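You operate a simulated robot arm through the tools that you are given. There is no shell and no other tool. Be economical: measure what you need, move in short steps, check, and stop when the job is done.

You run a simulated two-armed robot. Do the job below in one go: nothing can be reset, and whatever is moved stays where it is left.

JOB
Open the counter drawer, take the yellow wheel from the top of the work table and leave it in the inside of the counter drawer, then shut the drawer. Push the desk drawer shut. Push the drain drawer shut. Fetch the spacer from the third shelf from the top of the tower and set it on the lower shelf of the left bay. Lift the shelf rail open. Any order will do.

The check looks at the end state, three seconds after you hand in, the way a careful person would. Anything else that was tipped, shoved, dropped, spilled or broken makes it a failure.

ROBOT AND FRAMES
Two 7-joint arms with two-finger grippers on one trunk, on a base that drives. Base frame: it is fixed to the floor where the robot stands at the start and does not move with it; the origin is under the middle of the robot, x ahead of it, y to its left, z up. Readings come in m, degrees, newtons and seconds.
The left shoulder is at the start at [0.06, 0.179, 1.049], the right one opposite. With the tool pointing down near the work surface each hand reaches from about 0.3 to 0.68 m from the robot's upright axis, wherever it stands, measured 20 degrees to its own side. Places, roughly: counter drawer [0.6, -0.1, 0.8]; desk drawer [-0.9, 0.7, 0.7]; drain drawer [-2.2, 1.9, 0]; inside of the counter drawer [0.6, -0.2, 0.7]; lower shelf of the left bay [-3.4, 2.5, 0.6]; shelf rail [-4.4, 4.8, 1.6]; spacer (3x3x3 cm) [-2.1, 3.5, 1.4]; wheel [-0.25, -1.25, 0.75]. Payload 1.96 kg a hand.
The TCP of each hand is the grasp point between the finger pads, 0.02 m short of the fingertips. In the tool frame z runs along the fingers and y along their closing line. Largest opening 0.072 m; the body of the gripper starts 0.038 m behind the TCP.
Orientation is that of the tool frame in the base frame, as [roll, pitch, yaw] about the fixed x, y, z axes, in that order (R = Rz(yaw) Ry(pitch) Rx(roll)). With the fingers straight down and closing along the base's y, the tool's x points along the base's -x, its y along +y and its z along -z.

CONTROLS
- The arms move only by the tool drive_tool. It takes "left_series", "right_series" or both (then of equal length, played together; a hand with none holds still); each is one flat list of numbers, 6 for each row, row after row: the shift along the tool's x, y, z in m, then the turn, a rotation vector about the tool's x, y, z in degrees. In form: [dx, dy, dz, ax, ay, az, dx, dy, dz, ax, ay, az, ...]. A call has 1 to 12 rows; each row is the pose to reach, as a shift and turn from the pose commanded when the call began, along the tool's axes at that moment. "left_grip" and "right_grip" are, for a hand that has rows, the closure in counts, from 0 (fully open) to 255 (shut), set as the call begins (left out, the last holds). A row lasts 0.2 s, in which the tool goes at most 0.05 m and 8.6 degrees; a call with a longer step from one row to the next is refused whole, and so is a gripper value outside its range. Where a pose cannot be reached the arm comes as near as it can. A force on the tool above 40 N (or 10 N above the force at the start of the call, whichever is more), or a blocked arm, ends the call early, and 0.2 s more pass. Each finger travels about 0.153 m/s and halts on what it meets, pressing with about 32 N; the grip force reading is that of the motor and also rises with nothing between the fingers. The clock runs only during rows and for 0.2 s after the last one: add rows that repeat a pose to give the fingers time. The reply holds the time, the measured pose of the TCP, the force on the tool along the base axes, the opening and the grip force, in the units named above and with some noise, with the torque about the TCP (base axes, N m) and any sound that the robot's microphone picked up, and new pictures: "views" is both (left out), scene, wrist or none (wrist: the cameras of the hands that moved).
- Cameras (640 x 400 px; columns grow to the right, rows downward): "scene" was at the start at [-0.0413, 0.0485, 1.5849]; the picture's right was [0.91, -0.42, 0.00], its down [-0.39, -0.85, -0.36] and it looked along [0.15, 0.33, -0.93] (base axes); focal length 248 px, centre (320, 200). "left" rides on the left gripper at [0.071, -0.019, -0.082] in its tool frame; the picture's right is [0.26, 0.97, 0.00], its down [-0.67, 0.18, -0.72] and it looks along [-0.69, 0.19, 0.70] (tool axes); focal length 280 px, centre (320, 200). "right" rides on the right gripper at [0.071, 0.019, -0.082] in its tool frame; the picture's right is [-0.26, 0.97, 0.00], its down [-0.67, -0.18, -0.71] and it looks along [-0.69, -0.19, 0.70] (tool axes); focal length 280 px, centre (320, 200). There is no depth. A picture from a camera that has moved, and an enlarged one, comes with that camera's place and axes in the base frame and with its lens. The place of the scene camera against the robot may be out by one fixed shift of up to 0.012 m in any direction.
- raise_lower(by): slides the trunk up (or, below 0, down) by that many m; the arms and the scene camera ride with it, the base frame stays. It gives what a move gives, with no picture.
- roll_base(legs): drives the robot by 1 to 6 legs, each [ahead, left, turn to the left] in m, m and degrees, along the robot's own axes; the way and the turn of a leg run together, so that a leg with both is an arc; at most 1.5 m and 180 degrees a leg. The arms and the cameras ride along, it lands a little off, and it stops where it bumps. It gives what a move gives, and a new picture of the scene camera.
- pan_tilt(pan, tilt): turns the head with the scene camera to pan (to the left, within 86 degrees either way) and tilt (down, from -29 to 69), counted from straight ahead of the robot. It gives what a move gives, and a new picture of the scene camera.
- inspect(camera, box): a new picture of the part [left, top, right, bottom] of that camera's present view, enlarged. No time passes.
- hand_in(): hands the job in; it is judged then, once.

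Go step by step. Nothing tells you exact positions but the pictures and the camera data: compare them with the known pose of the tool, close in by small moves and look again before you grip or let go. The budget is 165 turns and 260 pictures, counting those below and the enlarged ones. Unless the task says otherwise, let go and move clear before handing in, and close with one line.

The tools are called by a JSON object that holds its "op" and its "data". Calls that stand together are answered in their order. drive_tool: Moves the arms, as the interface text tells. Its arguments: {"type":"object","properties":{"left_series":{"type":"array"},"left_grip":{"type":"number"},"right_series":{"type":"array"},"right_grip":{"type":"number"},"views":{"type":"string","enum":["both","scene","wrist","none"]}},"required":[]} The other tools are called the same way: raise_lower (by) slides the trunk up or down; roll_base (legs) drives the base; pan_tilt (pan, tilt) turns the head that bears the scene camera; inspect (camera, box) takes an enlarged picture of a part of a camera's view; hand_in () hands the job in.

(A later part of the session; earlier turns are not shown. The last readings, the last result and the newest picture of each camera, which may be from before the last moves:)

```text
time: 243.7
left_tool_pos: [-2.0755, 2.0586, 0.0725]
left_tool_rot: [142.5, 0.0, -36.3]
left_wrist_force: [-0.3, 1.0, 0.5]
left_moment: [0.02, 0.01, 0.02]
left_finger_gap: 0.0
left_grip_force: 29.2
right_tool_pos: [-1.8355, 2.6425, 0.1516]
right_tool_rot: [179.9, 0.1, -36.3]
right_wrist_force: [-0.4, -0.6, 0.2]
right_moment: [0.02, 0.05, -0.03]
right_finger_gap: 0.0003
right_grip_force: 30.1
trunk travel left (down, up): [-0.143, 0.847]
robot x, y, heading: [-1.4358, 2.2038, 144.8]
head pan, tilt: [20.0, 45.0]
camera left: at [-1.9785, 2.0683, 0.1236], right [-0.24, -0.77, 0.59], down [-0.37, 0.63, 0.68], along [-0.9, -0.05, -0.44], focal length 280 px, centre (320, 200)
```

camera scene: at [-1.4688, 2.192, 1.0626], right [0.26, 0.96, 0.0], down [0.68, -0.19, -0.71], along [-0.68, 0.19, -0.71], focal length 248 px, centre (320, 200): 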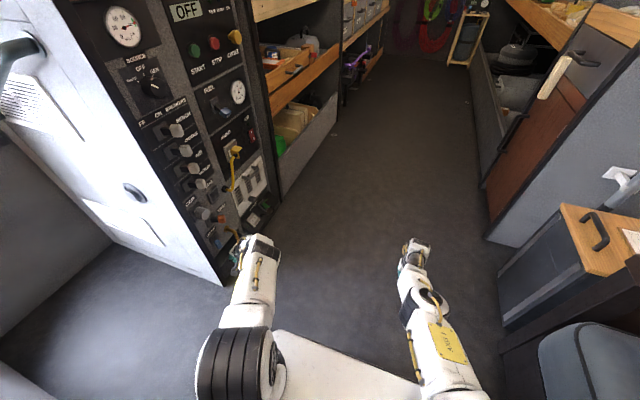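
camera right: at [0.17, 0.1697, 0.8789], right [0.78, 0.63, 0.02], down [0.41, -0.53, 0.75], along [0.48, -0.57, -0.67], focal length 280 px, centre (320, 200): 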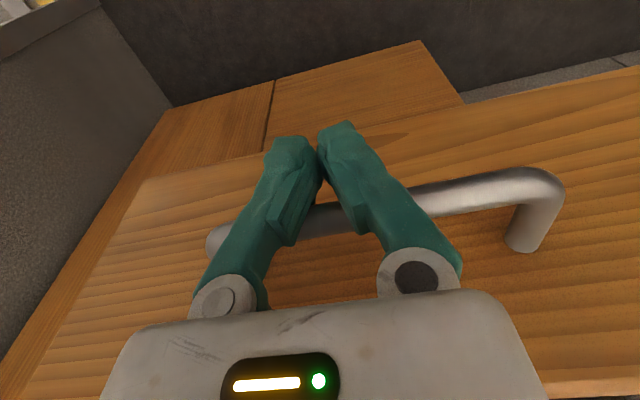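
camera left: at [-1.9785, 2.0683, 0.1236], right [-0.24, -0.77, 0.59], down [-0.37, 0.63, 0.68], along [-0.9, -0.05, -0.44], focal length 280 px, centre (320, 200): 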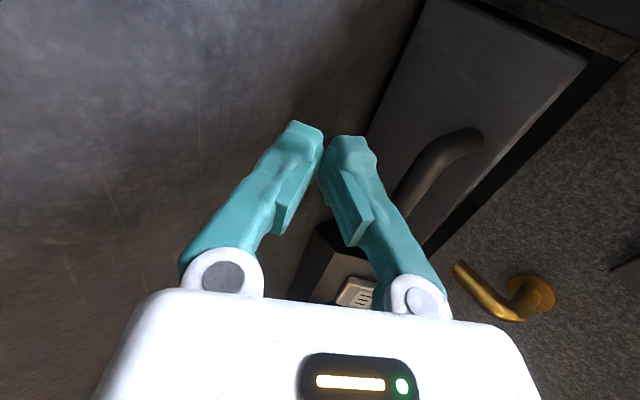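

{"op": "drive_tool", "data": {"left_series": [-0.01, 0.0153, 0.0129, 0, 0, 0, -0.015, 0.0306, 0.0258, 0, 0, 0, -0.015, 0.0459, 0.0387, 0, 0, 0, -0.015, 0.0574, 0.0484, 0, 0, 0, -0.015, 0.0689, 0.0581, 0, 0, 0, -0.015, 0.0804, 0.0678, 0, 0, 0, -0.015, 0.0919, 0.0775, 0, 0, 0], "views": "wrist"}}

{"op": "inspect", "data": {"camera": "scene", "box": [160, 140, 320, 300]}}

```text
time: 245.3
left_tool_pos: [-2.123, 1.9915, 0.0955]
left_tool_rot: [141.9, 0.5, -36.4]
left_wrist_force: [-3.8, 0.7, 3.0]
left_moment: [0.06, -0.2, 0.09]
left_finger_gap: 0.0
left_grip_force: 30.3
left hand out of reach, approached as far as the arm can: row 2, 3, 4, 5, 6, 7
right_tool_pos: [-1.8361, 2.6416, 0.1523]
right_tool_rot: [179.9, 0.0, -36.3]
right_wrist_force: [-0.4, 0.5, 0.4]
right_moment: [-0.03, -0.01, -0.05]
right_finger_gap: 0.0
right_grip_force: 29.3
trunk travel left (down, up): [-0.143, 0.847]
robot x, y, heading: [-1.435, 2.2065, 144.7]
head pan, tilt: [20.0, 45.0]
camera left: at [-2.0257, 2.0013, 0.1458], right [-0.23, -0.77, 0.59], down [-0.36, 0.63, 0.68], along [-0.9, -0.06, -0.43], focal length 280 px, centre (320, 200)
```

left: 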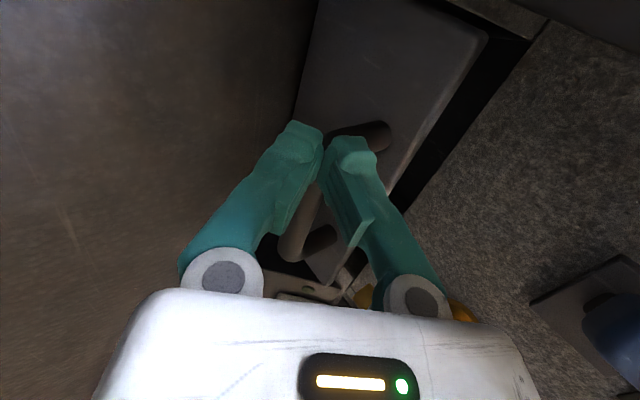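

```text
2.50 times, centred on (240, 220) of scene
camera zoom: at [-1.4673, 2.1924, 1.0628], right [0.26, 0.96, 0.0], down [0.68, -0.19, -0.71], along [-0.68, 0.19, -0.71], focal length 620 px, centre (520, 150)
```

zoom: 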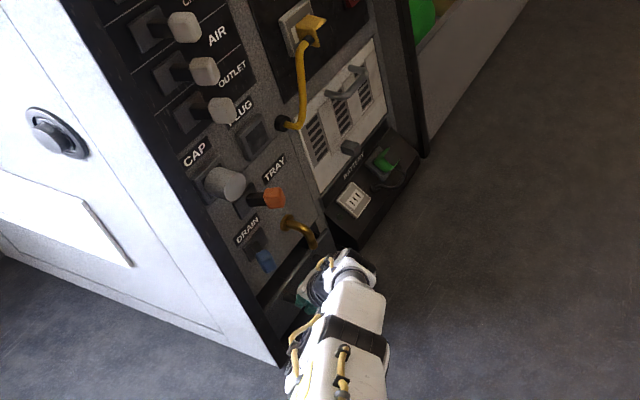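

{"op": "roll_base", "data": {"legs": [[0, 0.05, 0]]}}

{"op": "inspect", "data": {"camera": "left", "box": [0, 0, 640, 400]}}

{"op": "inspect", "data": {"camera": "scene", "box": [160, 140, 320, 300]}}

```text
time: 246.2
left_tool_pos: [-2.1393, 1.9691, 0.0962]
left_tool_rot: [142.5, 0.4, -35.5]
left_wrist_force: [36.5, 16.0, 32.2]
left_moment: [0.35, -0.17, -0.06]
left_finger_gap: 0.0058
left_grip_force: 29.7
right_tool_pos: [-1.8509, 2.6172, 0.1513]
right_tool_rot: [179.7, 0.1, -36.4]
right_wrist_force: [-0.2, 0.3, 0.1]
right_moment: [0.02, 0.0, 0.03]
right_finger_gap: 0.0
right_grip_force: 28.9
trunk travel left (down, up): [-0.143, 0.847]
robot x, y, heading: [-1.4497, 2.1838, 144.4]
head pan, tilt: [20.0, 45.0]
stopped in leg 1: the force on the tool passed its limit at 262 N (the readings are from after the stop); the commanded pose is now the measured one
camera scene: at [-1.4823, 2.1674, 1.0626], right [0.27, 0.96, 0.0], down [0.68, -0.19, -0.71], along [-0.68, 0.19, -0.7], focal length 248 px, centre (320, 200)
```

scene: 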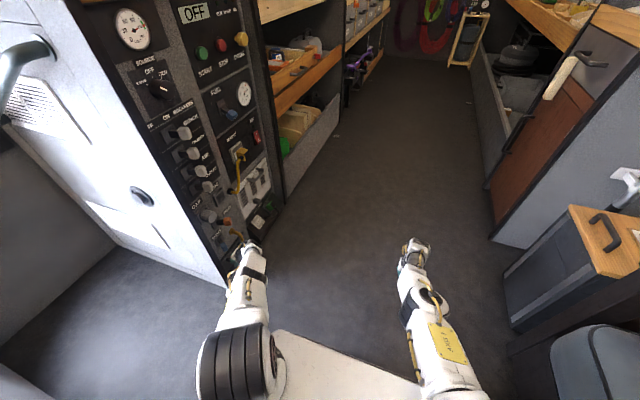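

```text
1.00 times, centred on (320, 200) of left (not enlarged: the box is as wide or as high as the picture)
camera zoom: at [-2.0418, 1.9798, 0.1475], right [-0.23, -0.78, 0.59], down [-0.38, 0.62, 0.68], along [-0.9, -0.07, -0.44], focal length 280 px, centre (320, 200)
```

zoom: 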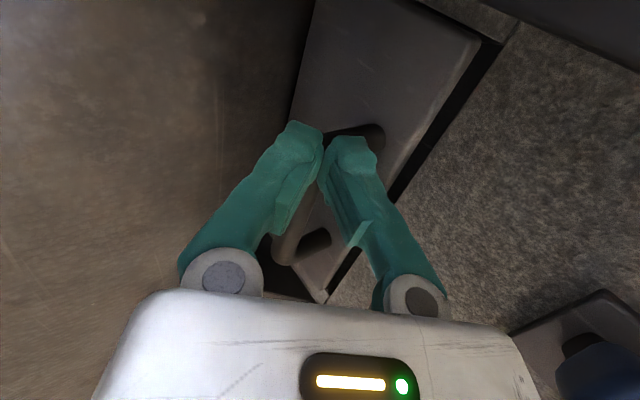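

```text
2.50 times, centred on (240, 220) of scene
camera zoom: at [-1.4823, 2.1674, 1.0626], right [0.27, 0.96, 0.0], down [0.68, -0.19, -0.71], along [-0.68, 0.19, -0.7], focal length 620 px, centre (520, 150)
```

zoom: 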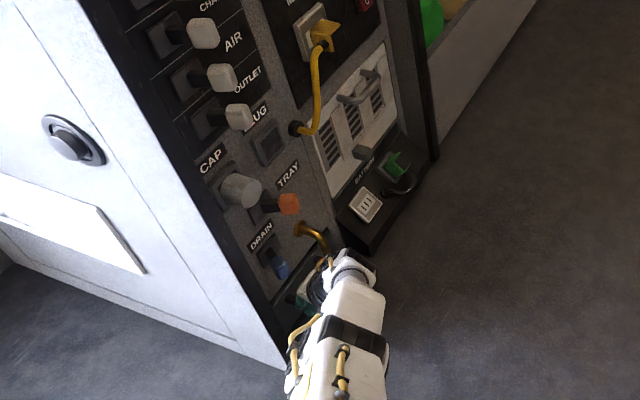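

{"op": "roll_base", "data": {"legs": [[0, -0.12, 0]]}}

{"op": "inspect", "data": {"camera": "left", "box": [0, 0, 640, 400]}}

{"op": "inspect", "data": {"camera": "scene", "box": [160, 140, 320, 300]}}

```text
time: 247.4
left_tool_pos: [-2.0713, 2.0634, 0.0953]
left_tool_rot: [142.5, 0.4, -35.3]
left_wrist_force: [11.5, -9.0, 26.8]
left_moment: [-0.2, 0.23, 0.39]
left_finger_gap: 0.0001
left_grip_force: 29.3
right_tool_pos: [-1.7848, 2.7127, 0.1525]
right_tool_rot: [179.7, 0.1, -36.3]
right_wrist_force: [0.3, 0.1, 0.4]
right_moment: [-0.05, -0.03, -0.01]
right_finger_gap: 0.0
right_grip_force: 29.8
trunk travel left (down, up): [-0.143, 0.847]
robot x, y, heading: [-1.3808, 2.2738, 144.4]
head pan, tilt: [20.0, 45.0]
camera scene: at [-1.415, 2.2626, 1.0628], right [0.27, 0.96, 0.0], down [0.68, -0.19, -0.71], along [-0.68, 0.19, -0.71], focal length 248 px, centre (320, 200)
```

scene: 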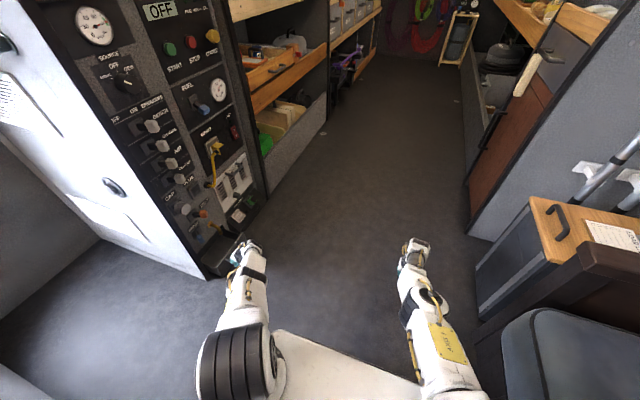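

```text
1.00 times, centred on (320, 200) of left (not enlarged: the box is as wide or as high as the picture)
camera zoom: at [-1.9737, 2.074, 0.1469], right [-0.23, -0.78, 0.59], down [-0.38, 0.62, 0.68], along [-0.9, -0.07, -0.44], focal length 280 px, centre (320, 200)
```

zoom: 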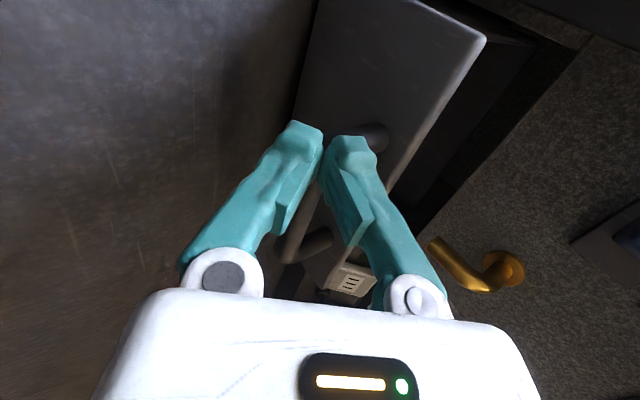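

```text
2.50 times, centred on (240, 220) of scene
camera zoom: at [-1.415, 2.2626, 1.0628], right [0.27, 0.96, 0.0], down [0.68, -0.19, -0.71], along [-0.68, 0.19, -0.71], focal length 620 px, centre (520, 150)
```

zoom: 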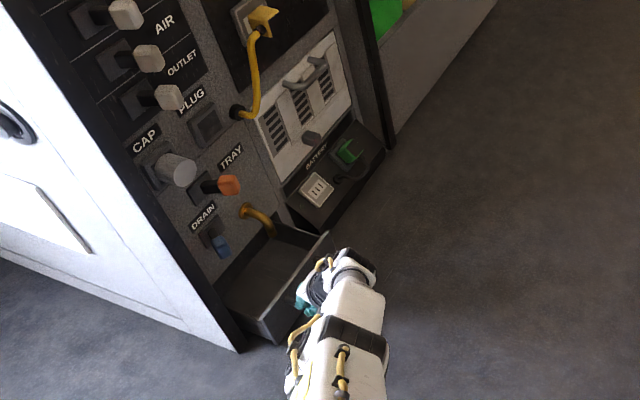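

The finger caught in the handle loop and dragged it back out. I'll retract along the finger axis to unhook it.

{"op": "drive_tool", "data": {"left_series": [0, 0, -0.02, 0, 0, 0, 0, 0, -0.045, 0, 0, 0, 0, 0, -0.07, 0, 0, 0, 0, 0, -0.1, 0, 0, 0, 0, 0, -0.13, 0, 0, 0], "views": "wrist"}}

{"op": "inspect", "data": {"camera": "scene", "box": [160, 140, 320, 300]}}

```text
time: 248.6
left_tool_pos: [-2.1028, 2.1349, 0.155]
left_tool_rot: [142.7, 0.2, -35.1]
left_wrist_force: [-0.7, 0.0, 0.2]
left_moment: [0.0, 0.04, 0.01]
left_finger_gap: 0.0
left_grip_force: 29.3
left hand out of reach, approached as far as the arm can: row 1, 2, 3, 4, 5
right_tool_pos: [-1.7848, 2.7127, 0.151]
right_tool_rot: [179.8, 0.0, -36.5]
right_wrist_force: [0.6, 0.3, 0.5]
right_moment: [0.03, -0.02, 0.03]
right_finger_gap: 0.0002
right_grip_force: 29.4
trunk travel left (down, up): [-0.143, 0.847]
robot x, y, heading: [-1.3838, 2.2794, 144.4]
head pan, tilt: [20.0, 45.0]
camera left: at [-2.0076, 2.1464, 0.2069], right [-0.22, -0.78, 0.58], down [-0.38, 0.62, 0.68], along [-0.9, -0.07, -0.44], focal length 280 px, centre (320, 200)
```

left: 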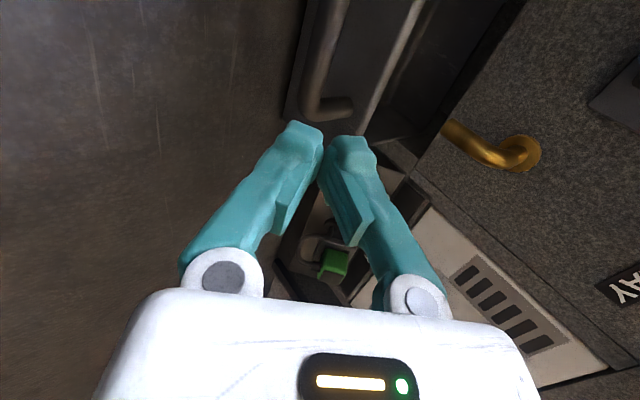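

```text
2.50 times, centred on (240, 220) of scene
camera zoom: at [-1.4181, 2.2617, 1.0626], right [0.27, 0.96, 0.0], down [0.68, -0.19, -0.71], along [-0.68, 0.19, -0.71], focal length 620 px, centre (520, 150)
```

zoom: 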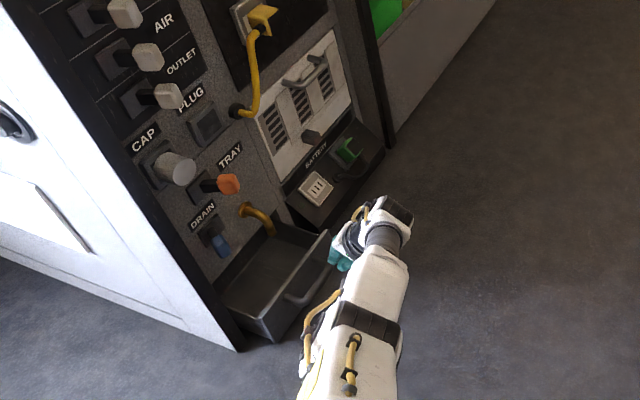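

{"op": "drive_tool", "data": {"left_series": [0, 0.01, -0.015, 0, 0, -8.2, 0, 0.02, -0.03, 0, 0, -16.4, 0, 0.03, -0.04, 0, 0, -24.6, 0, 0.04, -0.06, 0, 0, -32.8, 0, 0.05, -0.07, 0, 0, -41, 0, 0.06, -0.08, 0, 0, -49.2, 0, 0.06, -0.08, 0, 0, -57.4, 0, 0.06, -0.08, 0, 0, -65.6, 0, 0.06, -0.08, 0, 0, -73.8, 0, 0.06, -0.08, 0, 0, -82, 0, 0.06, -0.08, 0, 0, -90, 0, 0.06, -0.08, 0, 0, -90], "views": "wrist"}}

```text
time: 251.2
left_tool_pos: [-2.1299, 2.1515, 0.2444]
left_tool_rot: [-179.0, 38.0, 54.0]
left_wrist_force: [0.1, -0.1, -1.2]
left_moment: [-0.04, 0.05, 0.01]
left_finger_gap: 0.0
left_grip_force: 29.2
left hand out of reach, approached as far as the arm can: row 1, 2, 3, 4, 5, 6, 7, 8, 9, 10, 11, 12
right_tool_pos: [-1.7841, 2.7121, 0.1497]
right_tool_rot: [-179.9, -0.2, -36.4]
right_wrist_force: [0.1, 0.2, -1.6]
right_moment: [0.01, -0.02, 0.01]
right_finger_gap: 0.0
right_grip_force: 29.4
trunk travel left (down, up): [-0.143, 0.847]
robot x, y, heading: [-1.383, 2.2796, 144.4]
head pan, tilt: [20.0, 45.0]
camera left: at [-2.0803, 2.2481, 0.264], right [0.9, -0.41, -0.17], down [0.1, -0.19, 0.98], along [-0.43, -0.89, -0.13], focal length 280 px, centre (320, 200)
```

left: 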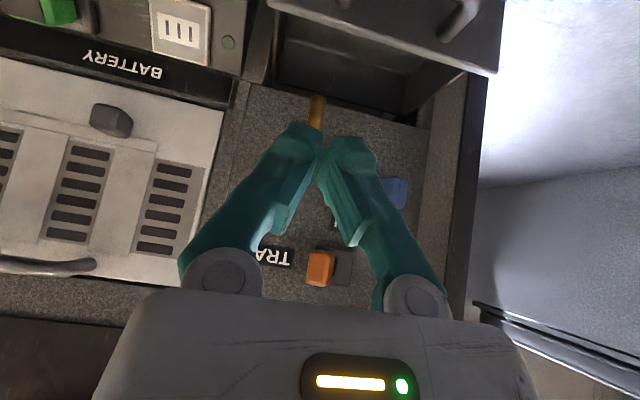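

{"op": "drive_tool", "data": {"left_series": [0.03, 0.02, -0.02, 0, 6, 0, 0.06, 0.045, -0.04, 0, 12, 0, 0.08, 0.07, -0.06, 0, 18, 0, 0.1, 0.09, -0.075, 0, 18, 0, 0.1, 0.09, -0.075, 0, 18, 0], "views": "none"}}

{"op": "roll_base", "data": {"legs": [[0, 0.08, 0]]}}

{"op": "inspect", "data": {"camera": "left", "box": [0, 0, 640, 400]}}

```text
time: 252.4
left_tool_pos: [-1.9584, 2.1922, 0.2511]
left_tool_rot: [-179.7, 19.3, 54.7]
left_wrist_force: [0.2, -0.1, 0.6]
left_moment: [0.0, -0.01, 0.03]
left_finger_gap: 0.0
left_grip_force: 29.7
right_tool_pos: [-1.784, 2.7107, 0.1506]
right_tool_rot: [179.8, 0.0, -36.3]
right_wrist_force: [-0.3, -0.5, 0.3]
right_moment: [0.02, 0.0, -0.02]
right_finger_gap: 0.0
right_grip_force: 29.4
trunk travel left (down, up): [-0.143, 0.847]
robot x, y, heading: [-1.3836, 2.2782, 144.6]
head pan, tilt: [20.0, 45.0]
```

```text
time: 253.5
left_tool_pos: [-2.0061, 2.1254, 0.2519]
left_tool_rot: [-179.7, 19.4, 54.7]
left_wrist_force: [0.7, -0.7, 0.9]
left_moment: [0.0, 0.0, -0.05]
left_finger_gap: 0.0
left_grip_force: 29.4
right_tool_pos: [-1.8311, 2.6465, 0.1502]
right_tool_rot: [179.9, 0.0, -36.2]
right_wrist_force: [0.0, -0.8, -0.1]
right_moment: [0.02, -0.01, -0.01]
right_finger_gap: 0.0
right_grip_force: 29.1
trunk travel left (down, up): [-0.143, 0.847]
robot x, y, heading: [-1.4299, 2.2155, 144.4]
head pan, tilt: [20.0, 45.0]
camera scene: at [-1.4651, 2.1958, 1.0626], right [0.27, 0.96, 0.0], down [0.68, -0.19, -0.71], along [-0.68, 0.19, -0.71], focal length 248 px, centre (320, 200)
```

scene: 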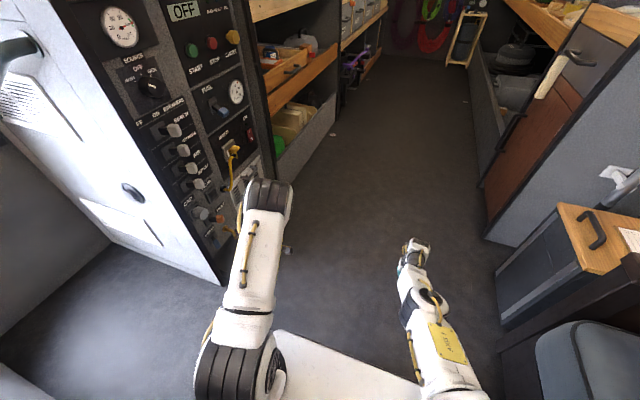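

```text
1.00 times, centred on (320, 200) of left (not enlarged: the box is as wide or as high as the picture)
camera zoom: at [-1.9656, 2.2131, 0.3038], right [0.93, -0.36, -0.09], down [-0.08, -0.43, 0.9], along [-0.36, -0.83, -0.43], focal length 280 px, centre (320, 200)
```

zoom: 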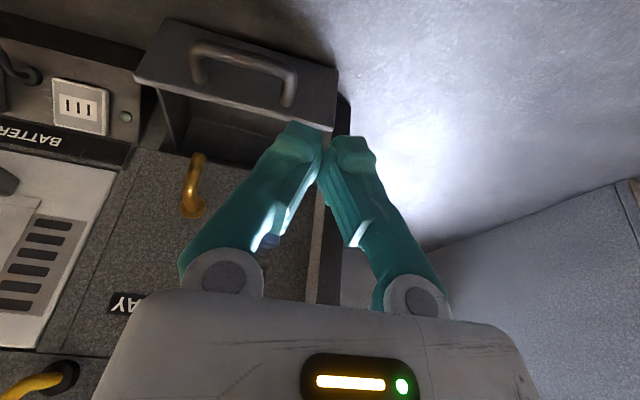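

{"op": "drive_tool", "data": {"left_series": [0.012, -0.02, 0.035, 0, 0, 0, 0.024, -0.04, 0.07, 0, 0, 0, 0.036, -0.062, 0.1, 0, 0, 0, 0.048, -0.062, 0.135, 0, 0, 0, 0.0565, -0.062, 0.16, 0, 0, 0, 0.0565, -0.062, 0.16, 0, 0, 0], "views": "both"}}

```text
time: 254.9
left_tool_pos: [-2.0572, 2.1623, 0.0815]
left_tool_rot: [-179.7, 19.3, 54.6]
left_wrist_force: [0.7, -0.1, 0.3]
left_moment: [0.0, 0.03, -0.03]
left_finger_gap: 0.0001
left_grip_force: 29.2
right_tool_pos: [-1.831, 2.6461, 0.1502]
right_tool_rot: [179.9, 0.0, -36.4]
right_wrist_force: [0.0, 0.6, 0.1]
right_moment: [-0.04, 0.0, 0.0]
right_finger_gap: 0.0
right_grip_force: 29.7
trunk travel left (down, up): [-0.143, 0.847]
robot x, y, heading: [-1.4366, 2.2083, 144.3]
head pan, tilt: [20.0, 45.0]
camera scene: at [-1.4652, 2.1957, 1.0626], right [0.27, 0.96, 0.0], down [0.68, -0.19, -0.71], along [-0.68, 0.19, -0.71], focal length 248 px, centre (320, 200)
camera left: at [-2.0167, 2.2495, 0.1349], right [0.93, -0.36, -0.09], down [-0.08, -0.43, 0.9], along [-0.36, -0.83, -0.43], focal length 280 px, centre (320, 200)
```

scene: 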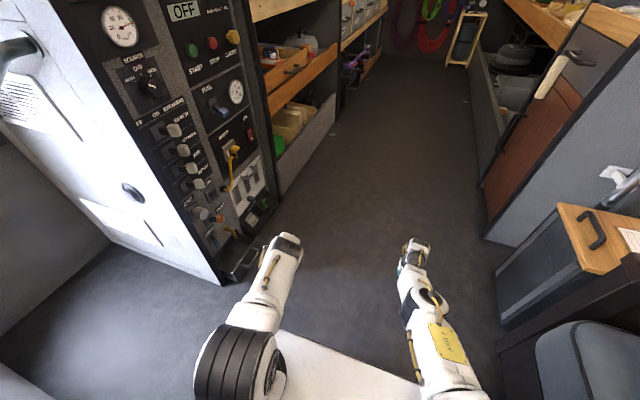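
left: 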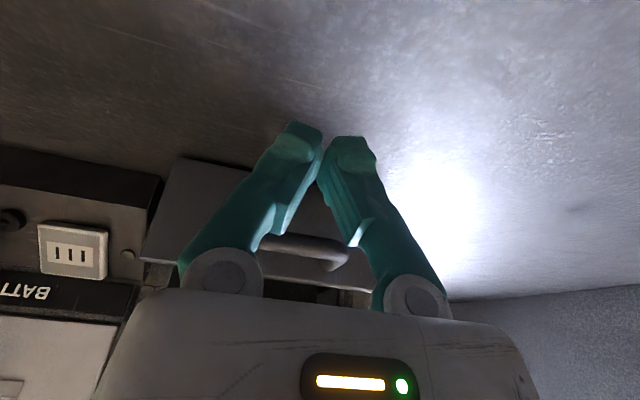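

{"op": "roll_base", "data": {"legs": [[0, 0.12, 0]]}}

{"op": "inspect", "data": {"camera": "left", "box": [0, 0, 640, 400]}}

```text
time: 256.1
left_tool_pos: [-2.1258, 2.0654, 0.0833]
left_tool_rot: [-179.7, 19.3, 54.8]
left_wrist_force: [-0.3, -0.1, 0.0]
left_moment: [0.02, 0.02, 0.02]
left_finger_gap: 0.0
left_grip_force: 29.9
right_tool_pos: [-1.9014, 2.5481, 0.1501]
right_tool_rot: [179.9, -0.1, -36.4]
right_wrist_force: [-0.3, 0.5, 0.0]
right_moment: [0.03, 0.0, 0.01]
right_finger_gap: 0.0
right_grip_force: 29.7
trunk travel left (down, up): [-0.143, 0.847]
robot x, y, heading: [-1.5011, 2.1159, 144.7]
head pan, tilt: [20.0, 45.0]
camera scene: at [-1.5348, 2.098, 1.0626], right [0.27, 0.96, 0.0], down [0.68, -0.19, -0.71], along [-0.68, 0.19, -0.71], focal length 248 px, centre (320, 200)
```

scene: 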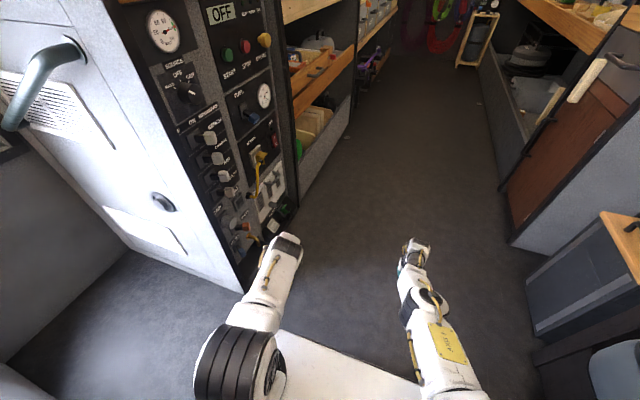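

```text
1.00 times, centred on (320, 200) of left (not enlarged: the box is as wide or as high as the picture)
camera zoom: at [-2.0865, 2.1514, 0.1353], right [0.93, -0.36, -0.09], down [-0.08, -0.43, 0.9], along [-0.36, -0.83, -0.43], focal length 280 px, centre (320, 200)
```

zoom: 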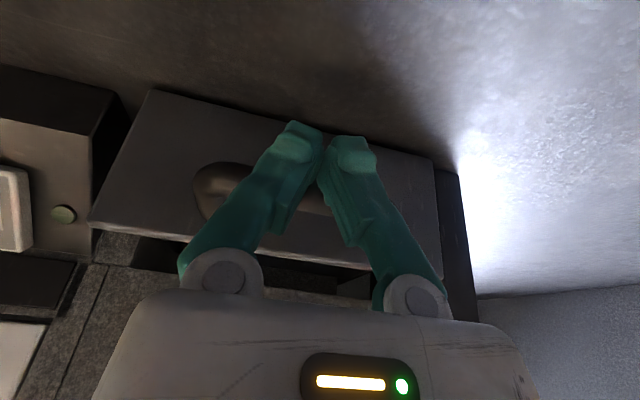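

{"op": "roll_base", "data": {"legs": [[0, 0.05, 0]]}}

{"op": "inspect", "data": {"camera": "left", "box": [0, 0, 640, 400]}}

```text
time: 257.0
left_tool_pos: [-2.1554, 2.0233, 0.0824]
left_tool_rot: [-179.6, 19.2, 54.8]
left_wrist_force: [0.9, 0.5, 0.0]
left_moment: [0.0, 0.05, -0.02]
left_finger_gap: 0.0
left_grip_force: 29.5
right_tool_pos: [-1.93, 2.5068, 0.1509]
right_tool_rot: [180.0, 0.0, -36.3]
right_wrist_force: [-0.8, 0.3, 0.4]
right_moment: [-0.02, 0.01, -0.03]
right_finger_gap: 0.0
right_grip_force: 29.6
trunk travel left (down, up): [-0.143, 0.847]
robot x, y, heading: [-1.5355, 2.0711, 144.8]
head pan, tilt: [20.0, 45.0]
camera scene: at [-1.564, 2.057, 1.0626], right [0.27, 0.96, 0.0], down [0.68, -0.19, -0.71], along [-0.68, 0.19, -0.71], focal length 248 px, centre (320, 200)
```

scene: 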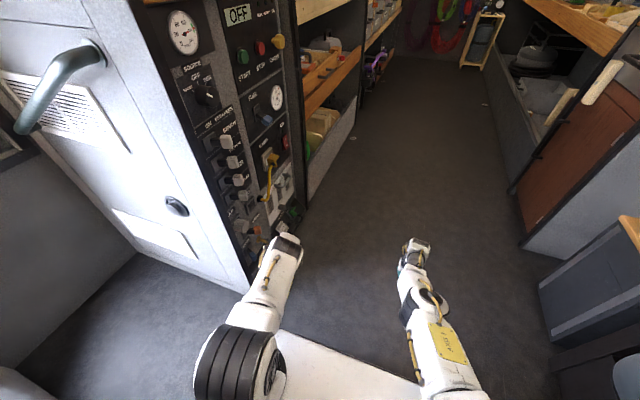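

```text
1.00 times, centred on (320, 200) of left (not enlarged: the box is as wide or as high as the picture)
camera zoom: at [-2.1157, 2.1102, 0.1352], right [0.93, -0.36, -0.09], down [-0.08, -0.43, 0.9], along [-0.36, -0.83, -0.43], focal length 280 px, centre (320, 200)
```

zoom: 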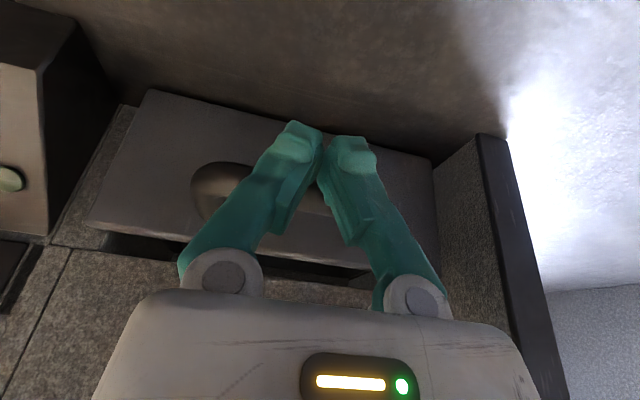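

{"op": "roll_base", "data": {"legs": [[0, 0.05, 0]]}}

{"op": "inspect", "data": {"camera": "left", "box": [0, 0, 640, 400]}}

```text
time: 257.9
left_tool_pos: [-2.1717, 2.0034, 0.0803]
left_tool_rot: [-179.7, 18.6, 54.8]
left_wrist_force: [0.8, 0.7, -0.5]
left_moment: [0.0, -0.03, -0.02]
left_finger_gap: 0.0002
left_grip_force: 29.3
right_tool_pos: [-1.9485, 2.4796, 0.1499]
right_tool_rot: [179.9, 0.0, -36.2]
right_wrist_force: [-0.1, 0.5, -0.2]
right_moment: [0.01, 0.0, -0.04]
right_finger_gap: 0.0
right_grip_force: 29.0
trunk travel left (down, up): [-0.143, 0.847]
robot x, y, heading: [-1.5505, 2.0453, 144.6]
head pan, tilt: [20.0, 45.0]
stopped in leg 1: the force on the tool passed its limit at 87 N (the readings are from after the stop); the commanded pose is now the measured one
camera scene: at [-1.5831, 2.0304, 1.0626], right [0.27, 0.96, 0.0], down [0.68, -0.19, -0.71], along [-0.68, 0.19, -0.71], focal length 248 px, centre (320, 200)
```

scene: 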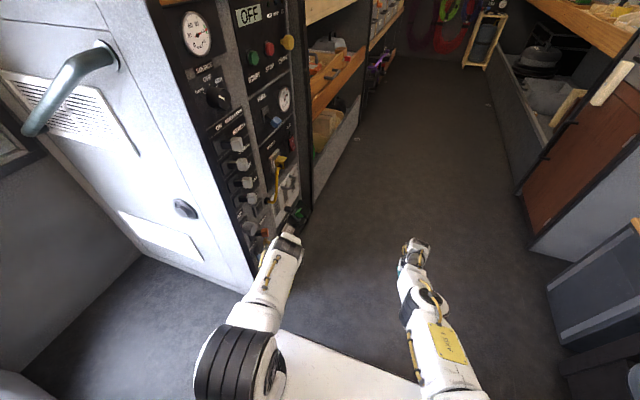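

```text
1.00 times, centred on (320, 200) of left (not enlarged: the box is as wide or as high as the picture)
camera zoom: at [-2.1314, 2.0898, 0.1344], right [0.93, -0.35, -0.09], down [-0.09, -0.44, 0.89], along [-0.35, -0.82, -0.44], focal length 280 px, centre (320, 200)
```

zoom: 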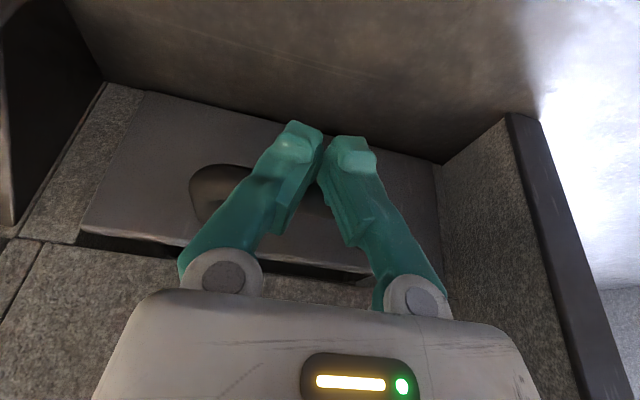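

{"op": "roll_base", "data": {"legs": [[0, -0.12, 0]]}}

{"op": "inspect", "data": {"camera": "left", "box": [0, 0, 640, 400]}}

{"op": "inspect", "data": {"camera": "scene", "box": [160, 140, 320, 300]}}

```text
time: 259.2
left_tool_pos: [-2.1021, 2.1007, 0.0802]
left_tool_rot: [-179.9, 18.7, 55.0]
left_wrist_force: [-0.7, 0.2, 0.5]
left_moment: [-0.02, 0.03, 0.01]
left_finger_gap: 0.0
left_grip_force: 29.4
right_tool_pos: [-1.8813, 2.5781, 0.1509]
right_tool_rot: [-180.0, 0.0, -36.3]
right_wrist_force: [0.6, -0.1, 1.0]
right_moment: [0.0, 0.01, -0.01]
right_finger_gap: 0.0
right_grip_force: 29.6
trunk travel left (down, up): [-0.143, 0.847]
robot x, y, heading: [-1.4766, 2.1416, 144.8]
head pan, tilt: [20.0, 45.0]
camera scene: at [-1.5136, 2.1278, 1.0626], right [0.27, 0.96, 0.0], down [0.68, -0.19, -0.71], along [-0.68, 0.19, -0.71], focal length 248 px, centre (320, 200)
```

scene: 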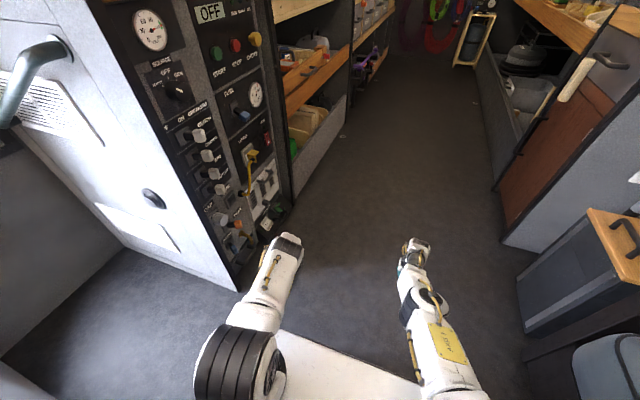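

```text
1.00 times, centred on (320, 200) of left (not enlarged: the box is as wide or as high as the picture)
camera zoom: at [-2.0621, 2.1864, 0.1344], right [0.93, -0.35, -0.09], down [-0.08, -0.44, 0.89], along [-0.35, -0.82, -0.44], focal length 280 px, centre (320, 200)
```

zoom: 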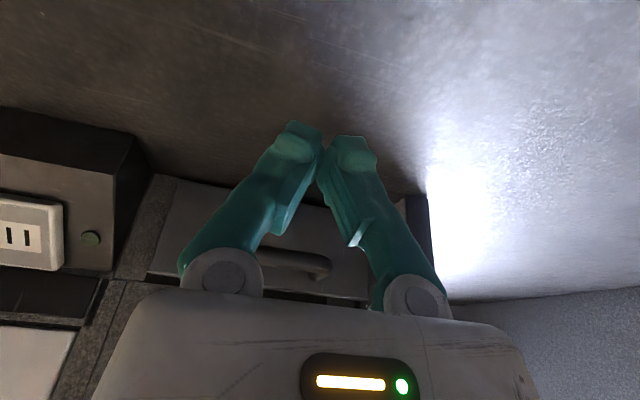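

```text
2.50 times, centred on (240, 220) of scene
camera zoom: at [-1.5136, 2.1278, 1.0626], right [0.27, 0.96, 0.0], down [0.68, -0.19, -0.71], along [-0.68, 0.19, -0.71], focal length 620 px, centre (520, 150)
```

zoom: 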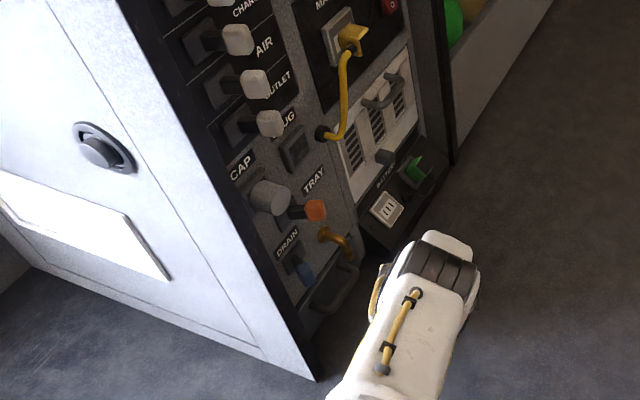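

Drain drawer is shut. I move to mid-corridor, raise the trunk, and look at the tower on the right.

{"op": "roll_base", "data": {"legs": [[0, -0.1, 0]]}}

{"op": "raise_lower", "data": {"by": 0.4}}

{"op": "raise_lower", "data": {"by": 0.38}}

{"op": "pan_tilt", "data": {"pan": -50, "tilt": 12}}

```text
time: 260.3
left_tool_pos: [-2.0432, 2.1822, 0.0805]
left_tool_rot: [-179.8, 18.6, 54.8]
left_wrist_force: [0.7, -0.8, -0.4]
left_moment: [0.02, -0.01, 0.02]
left_finger_gap: 0.0
left_grip_force: 29.9
right_tool_pos: [-1.8221, 2.6591, 0.1498]
right_tool_rot: [179.8, 0.1, -36.5]
right_wrist_force: [-0.5, 0.2, -0.1]
right_moment: [0.01, 0.02, -0.02]
right_finger_gap: 0.0
right_grip_force: 28.9
trunk travel left (down, up): [-0.143, 0.847]
robot x, y, heading: [-1.4248, 2.2257, 144.7]
head pan, tilt: [20.0, 45.0]
camera scene: at [-1.4559, 2.2089, 1.0626], right [0.27, 0.96, 0.0], down [0.68, -0.19, -0.71], along [-0.68, 0.19, -0.71], focal length 248 px, centre (320, 200)
```

scene: 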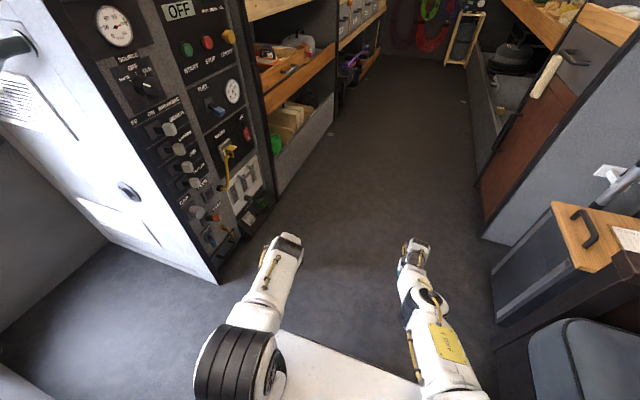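

```text
time: 264.2
left_tool_pos: [-2.044, 2.1824, 0.4806]
left_tool_rot: [-179.8, 18.5, 54.9]
left_wrist_force: [0.9, 0.0, 0.5]
left_moment: [0.01, 0.0, -0.03]
left_finger_gap: 0.0
left_grip_force: 29.4
right_tool_pos: [-1.8217, 2.6598, 0.5503]
right_tool_rot: [179.9, 0.0, -36.4]
right_wrist_force: [0.6, 0.5, -0.1]
right_moment: [0.01, 0.02, 0.01]
right_finger_gap: 0.0001
right_grip_force: 29.5
trunk travel left (down, up): [-0.543, 0.447]
robot x, y, heading: [-1.4241, 2.2256, 144.4]
head pan, tilt: [20.0, 45.0]
```

```text
time: 267.8
left_tool_pos: [-2.0437, 2.1823, 0.8607]
left_tool_rot: [-179.9, 18.6, 54.7]
left_wrist_force: [0.1, 0.1, 0.3]
left_moment: [0.02, 0.02, 0.0]
left_finger_gap: 0.0
left_grip_force: 29.4
right_tool_pos: [-1.8218, 2.6596, 0.9304]
right_tool_rot: [179.9, 0.0, -36.3]
right_wrist_force: [-0.8, -0.1, 0.4]
right_moment: [-0.02, 0.01, 0.01]
right_finger_gap: 0.0
right_grip_force: 29.1
trunk travel left (down, up): [-0.923, 0.067]
robot x, y, heading: [-1.4213, 2.2274, 144.5]
head pan, tilt: [20.0, 45.0]
```

```text
time: 269.2
left_tool_pos: [-2.0436, 2.1824, 0.8604]
left_tool_rot: [-179.7, 18.6, 54.7]
left_wrist_force: [0.7, 1.3, 0.2]
left_moment: [0.01, 0.01, -0.01]
left_finger_gap: 0.0001
left_grip_force: 29.4
right_tool_pos: [-1.8219, 2.6582, 0.9298]
right_tool_rot: [179.8, 0.0, -36.3]
right_wrist_force: [-0.1, 1.2, -0.6]
right_moment: [0.02, -0.03, 0.02]
right_finger_gap: 0.0001
right_grip_force: 29.8
trunk travel left (down, up): [-0.923, 0.067]
robot x, y, heading: [-1.4239, 2.2269, 144.7]
head pan, tilt: [-50.0, 12.0]
camera scene: at [-1.3849, 2.2802, 1.8943], right [1.0, 0.08, 0.0], down [0.02, -0.21, -0.98], along [-0.08, 0.97, -0.21], focal length 248 px, centre (320, 200)
```

scene: 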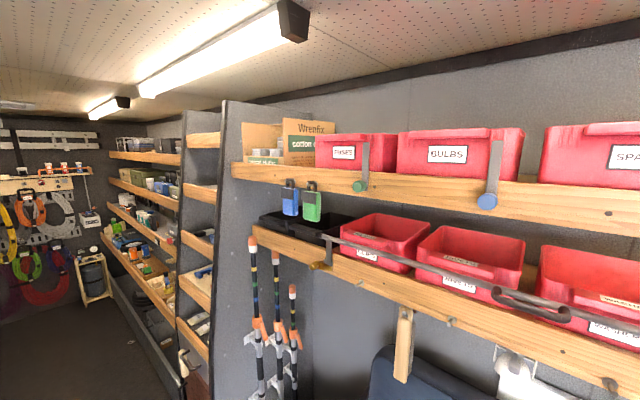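

{"op": "drive_tool", "data": {"left_series": [0.02, 0.03, -0.03, 0, 0, 0, 0.04, 0.06, -0.06, 0, 0, 0, 0.06, 0.09, -0.09, 0, 0, 0, 0.082, 0.12, -0.12, 0, 0, 0], "views": "none"}}

{"op": "roll_base", "data": {"legs": [[1.25, 0.0, 0], [0, 0, -89.5]]}}

```text
time: 270.2
left_tool_pos: [-1.8778, 2.2052, 0.9459]
left_tool_rot: [-179.7, 18.8, 54.8]
left_wrist_force: [0.3, 0.7, 0.2]
left_moment: [-0.03, 0.03, 0.03]
left_finger_gap: 0.0
left_grip_force: 29.5
right_tool_pos: [-1.821, 2.6598, 0.9309]
right_tool_rot: [179.8, 0.0, -36.4]
right_wrist_force: [-0.5, 0.7, 0.5]
right_moment: [-0.01, 0.03, 0.03]
right_finger_gap: 0.0
right_grip_force: 29.8
trunk travel left (down, up): [-0.923, 0.067]
robot x, y, heading: [-1.4188, 2.2241, 144.4]
head pan, tilt: [-50.0, 12.0]
```

```text
time: 279.1
left_tool_pos: [-2.7333, 3.3289, 0.9443]
left_tool_rot: [-179.9, 18.5, -1.0]
left_wrist_force: [0.1, 0.8, 0.1]
left_moment: [0.0, -0.01, -0.02]
left_finger_gap: 0.0
left_grip_force: 29.3
right_tool_pos: [-2.348, 3.5409, 0.9331]
right_tool_rot: [179.1, 0.6, -89.9]
right_wrist_force: [-0.5, 0.2, 0.4]
right_moment: [0.02, -0.03, 0.01]
right_finger_gap: 0.0
right_grip_force: 29.8
trunk travel left (down, up): [-0.923, 0.067]
robot x, y, heading: [-2.4567, 2.9598, 88.7]
head pan, tilt: [-50.0, 12.0]
stopped in leg 2: the robot was blocked; the commanded pose is now the measured one
camera scene: at [-2.3942, 2.9588, 1.8945], right [0.63, -0.78, 0.0], down [-0.16, -0.13, -0.98], along [0.76, 0.61, -0.21], focal length 248 px, centre (320, 200)
```

scene: 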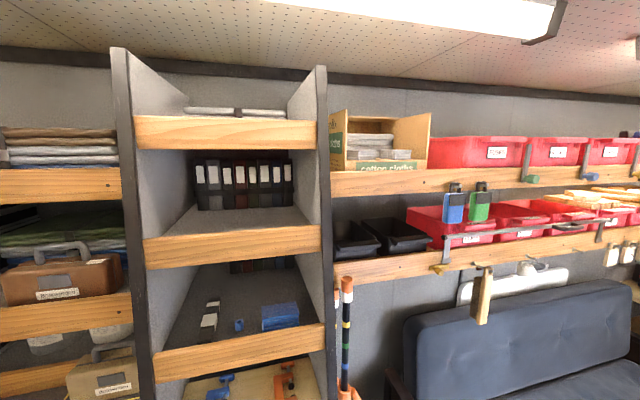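

{"op": "inspect", "data": {"camera": "scene", "box": [140, 250, 340, 390]}}

{"op": "drive_tool", "data": {"right_series": [0.03, 0, 0, 0, 0, 0, 0.06, 0, -0.02, 0, 0, 0, 0.1, 0, -0.04, 0, 0, 0, 0.13, 0, -0.06, 0, 0, 0], "views": "wrist"}}

```text
2.86 times, centred on (240, 320) of scene
camera zoom: at [-2.3942, 2.9588, 1.8945], right [0.63, -0.78, 0.0], down [-0.16, -0.13, -0.98], along [0.76, 0.61, -0.21], focal length 708 px, centre (549, -143)
```

zoom: 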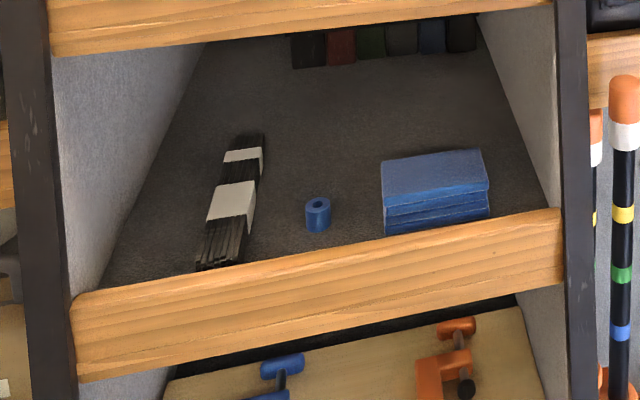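

```text
time: 279.4
left_tool_pos: [-2.7351, 3.3312, 0.9435]
left_tool_rot: [-180.0, 18.4, -0.9]
left_wrist_force: [0.5, 0.2, 0.2]
left_moment: [0.01, -0.02, -0.02]
left_finger_gap: 0.0
left_grip_force: 29.1
right_tool_pos: [-2.3516, 3.5314, 0.9385]
right_tool_rot: [179.0, 1.2, -89.2]
right_wrist_force: [-0.2, -0.5, 0.0]
right_moment: [0.0, -0.02, 0.0]
right_finger_gap: 0.0
right_grip_force: 30.1
trunk travel left (down, up): [-0.923, 0.067]
robot x, y, heading: [-2.4588, 2.9652, 88.9]
head pan, tilt: [-50.0, 12.0]
stopped in row 1 (right hand): the force on the tool passed its limit at 59 N (the readings are from after the stop); the commanded pose is now the measured one
camera right: at [-2.3696, 3.4593, 1.0178], right [-0.97, 0.25, 0.02], down [0.19, 0.66, 0.73], along [0.17, 0.71, -0.69], focal length 280 px, centre (320, 200)
```

right: 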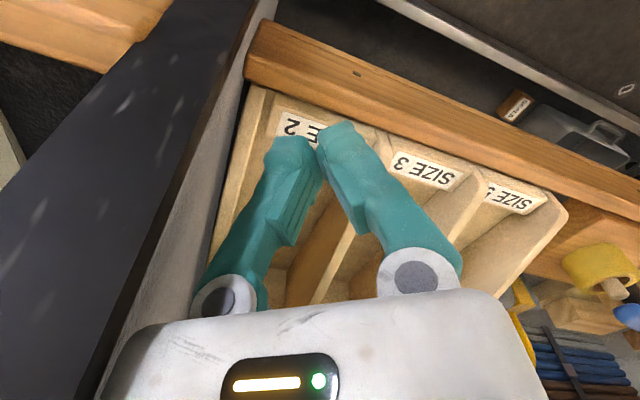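

The right hand strayed into the neighbouring bay beside the divider. I'll pull it out straight along the bay axis.

{"op": "roll_base", "data": {"legs": [[-0.14, 0.1, 0]]}}

{"op": "inspect", "data": {"camera": "right", "box": [0, 0, 640, 400]}}

```text
time: 280.1
left_tool_pos: [-2.734, 3.3283, 0.946]
left_tool_rot: [180.0, 18.6, -0.9]
left_wrist_force: [0.8, -0.6, 0.7]
left_moment: [0.06, 0.02, 0.0]
left_finger_gap: 0.0001
left_grip_force: 29.8
right_tool_pos: [-2.3532, 3.5311, 0.9398]
right_tool_rot: [178.7, 1.8, -88.9]
right_wrist_force: [-1.1, 1.1, -0.9]
right_moment: [-0.11, -0.01, 0.02]
right_finger_gap: 0.0001
right_grip_force: 29.5
trunk travel left (down, up): [-0.923, 0.067]
robot x, y, heading: [-2.4602, 2.9624, 89.0]
head pan, tilt: [-50.0, 12.0]
stopped in leg 1: the robot was blocked; the commanded pose is now the measured one
camera scene: at [-2.3919, 2.9584, 1.8943], right [0.63, -0.78, 0.0], down [-0.16, -0.13, -0.98], along [0.76, 0.61, -0.21], focal length 248 px, centre (320, 200)
```

scene: 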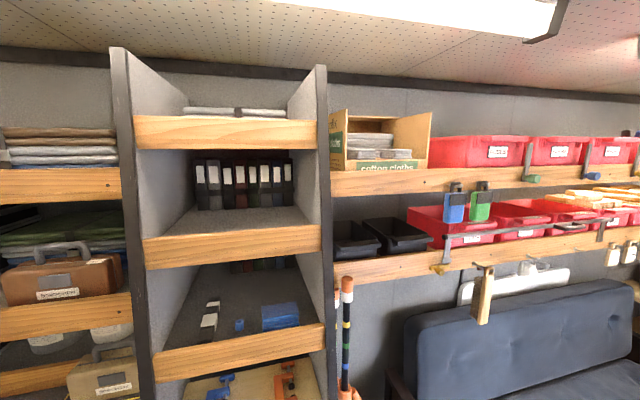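

```text
1.00 times, centred on (320, 200) of right (not enlarged: the box is as wide or as high as the picture)
camera zoom: at [-2.3699, 3.4579, 1.0191], right [-0.97, 0.24, 0.03], down [0.19, 0.66, 0.73], along [0.16, 0.71, -0.68], focal length 280 px, centre (320, 200)
```

zoom: 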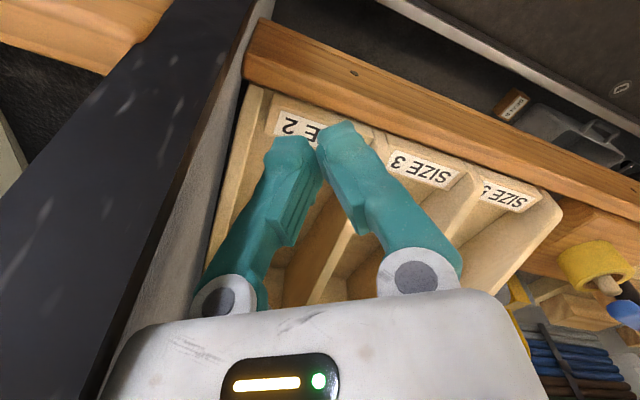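

{"op": "drive_tool", "data": {"right_series": [0.024, 0.02, 0, 0, 0, 0, 0.05, 0.04, 0, 0, 0, 0, 0.075, 0.06, 0, 0, 0, 0, 0.1, 0.08, 0, 0, 0, 0, 0.125, 0.1, 0, 0, 0, 0, 0.15, 0.12, 0, 0, 0, 0], "views": "wrist"}}

```text
time: 281.5
left_tool_pos: [-2.7347, 3.3274, 0.9443]
left_tool_rot: [179.9, 18.5, -0.8]
left_wrist_force: [-0.1, -0.3, 0.3]
left_moment: [-0.01, 0.0, 0.04]
left_finger_gap: 0.0
left_grip_force: 29.8
right_tool_pos: [-2.4714, 3.3785, 0.9358]
right_tool_rot: [178.8, 1.6, -89.1]
right_wrist_force: [0.2, -0.3, -0.6]
right_moment: [0.03, 0.02, 0.01]
right_finger_gap: 0.0
right_grip_force: 29.8
trunk travel left (down, up): [-0.923, 0.067]
robot x, y, heading: [-2.4597, 2.9646, 88.9]
head pan, tilt: [-50.0, 12.0]
camera right: at [-2.4875, 3.3054, 1.0162], right [-0.97, 0.24, 0.03], down [0.19, 0.66, 0.73], along [0.16, 0.71, -0.68], focal length 280 px, centre (320, 200)
```

right: 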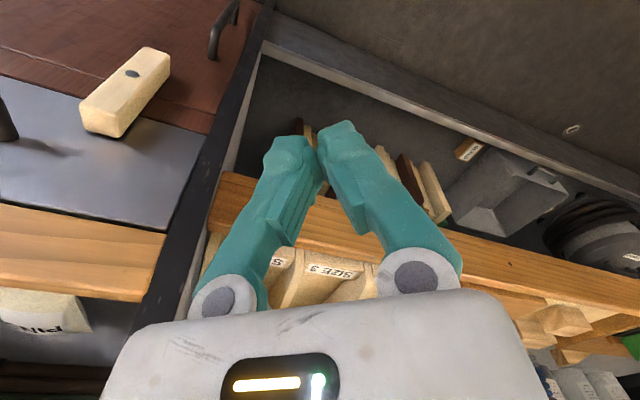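

{"op": "roll_base", "data": {"legs": [[0.183, 0.275, 0]]}}

{"op": "pan_tilt", "data": {"pan": -62, "tilt": 28}}

{"op": "inspect", "data": {"camera": "scene", "box": [220, 120, 420, 245]}}

```text
time: 283.6
left_tool_pos: [-3.0015, 3.5171, 0.9449]
left_tool_rot: [-180.0, 18.6, -0.9]
left_wrist_force: [0.3, 0.3, -0.2]
left_moment: [-0.01, 0.01, 0.0]
left_finger_gap: 0.0
left_grip_force: 29.6
right_tool_pos: [-2.7395, 3.567, 0.936]
right_tool_rot: [178.7, 1.6, -89.0]
right_wrist_force: [-0.8, 0.0, -0.4]
right_moment: [-0.02, -0.02, 0.03]
right_finger_gap: 0.0
right_grip_force: 30.0
trunk travel left (down, up): [-0.923, 0.067]
robot x, y, heading: [-2.7264, 3.1509, 88.7]
head pan, tilt: [-50.0, 12.0]
camera scene: at [-2.6603, 3.146, 1.8943], right [0.63, -0.78, 0.0], down [-0.16, -0.13, -0.98], along [0.76, 0.61, -0.21], focal length 248 px, centre (320, 200)
```

scene: 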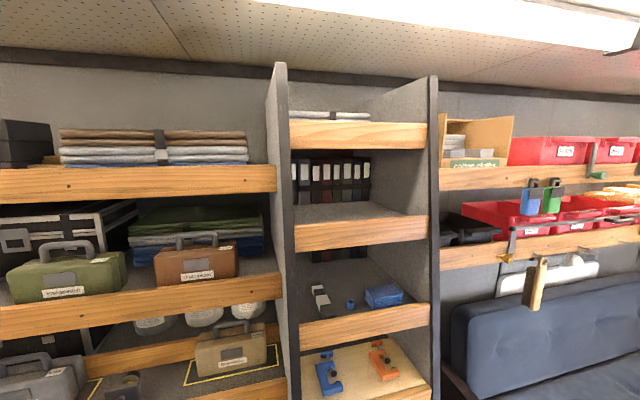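

```text
time: 284.4
left_tool_pos: [-3.0025, 3.5167, 0.9447]
left_tool_rot: [-180.0, 18.5, -0.8]
left_wrist_force: [-0.4, -0.2, 0.0]
left_moment: [0.0, 0.0, 0.02]
left_finger_gap: 0.0
left_grip_force: 29.3
right_tool_pos: [-2.7394, 3.5682, 0.9361]
right_tool_rot: [178.8, 1.6, -89.1]
right_wrist_force: [0.2, 0.0, -0.2]
right_moment: [-0.04, 0.01, 0.0]
right_finger_gap: 0.0002
right_grip_force: 29.5
trunk travel left (down, up): [-0.923, 0.067]
robot x, y, heading: [-2.7282, 3.1519, 89.0]
head pan, tilt: [-62.0, 28.0]
camera scene: at [-2.6536, 3.1303, 1.8685], right [0.45, -0.89, 0.0], down [-0.42, -0.21, -0.88], along [0.79, 0.4, -0.47], focal length 248 px, centre (320, 200)
```

scene: 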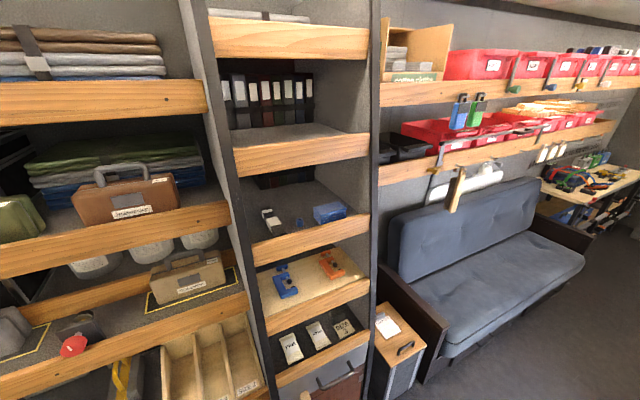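

```text
3.20 times, centred on (320, 182) of scene
camera zoom: at [-2.6536, 3.1303, 1.8685], right [0.45, -0.89, 0.0], down [-0.42, -0.21, -0.88], along [0.79, 0.4, -0.47], focal length 793 px, centre (320, 256)
```

zoom: 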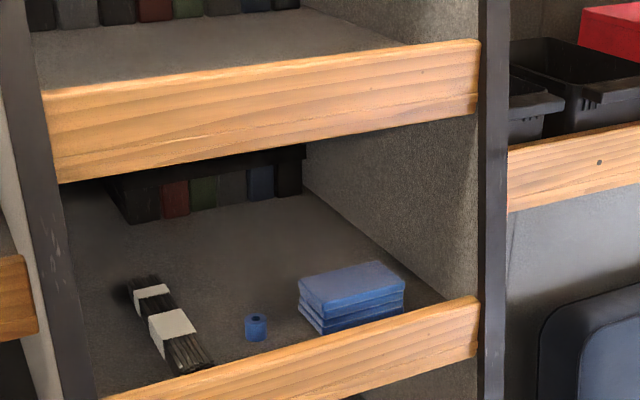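

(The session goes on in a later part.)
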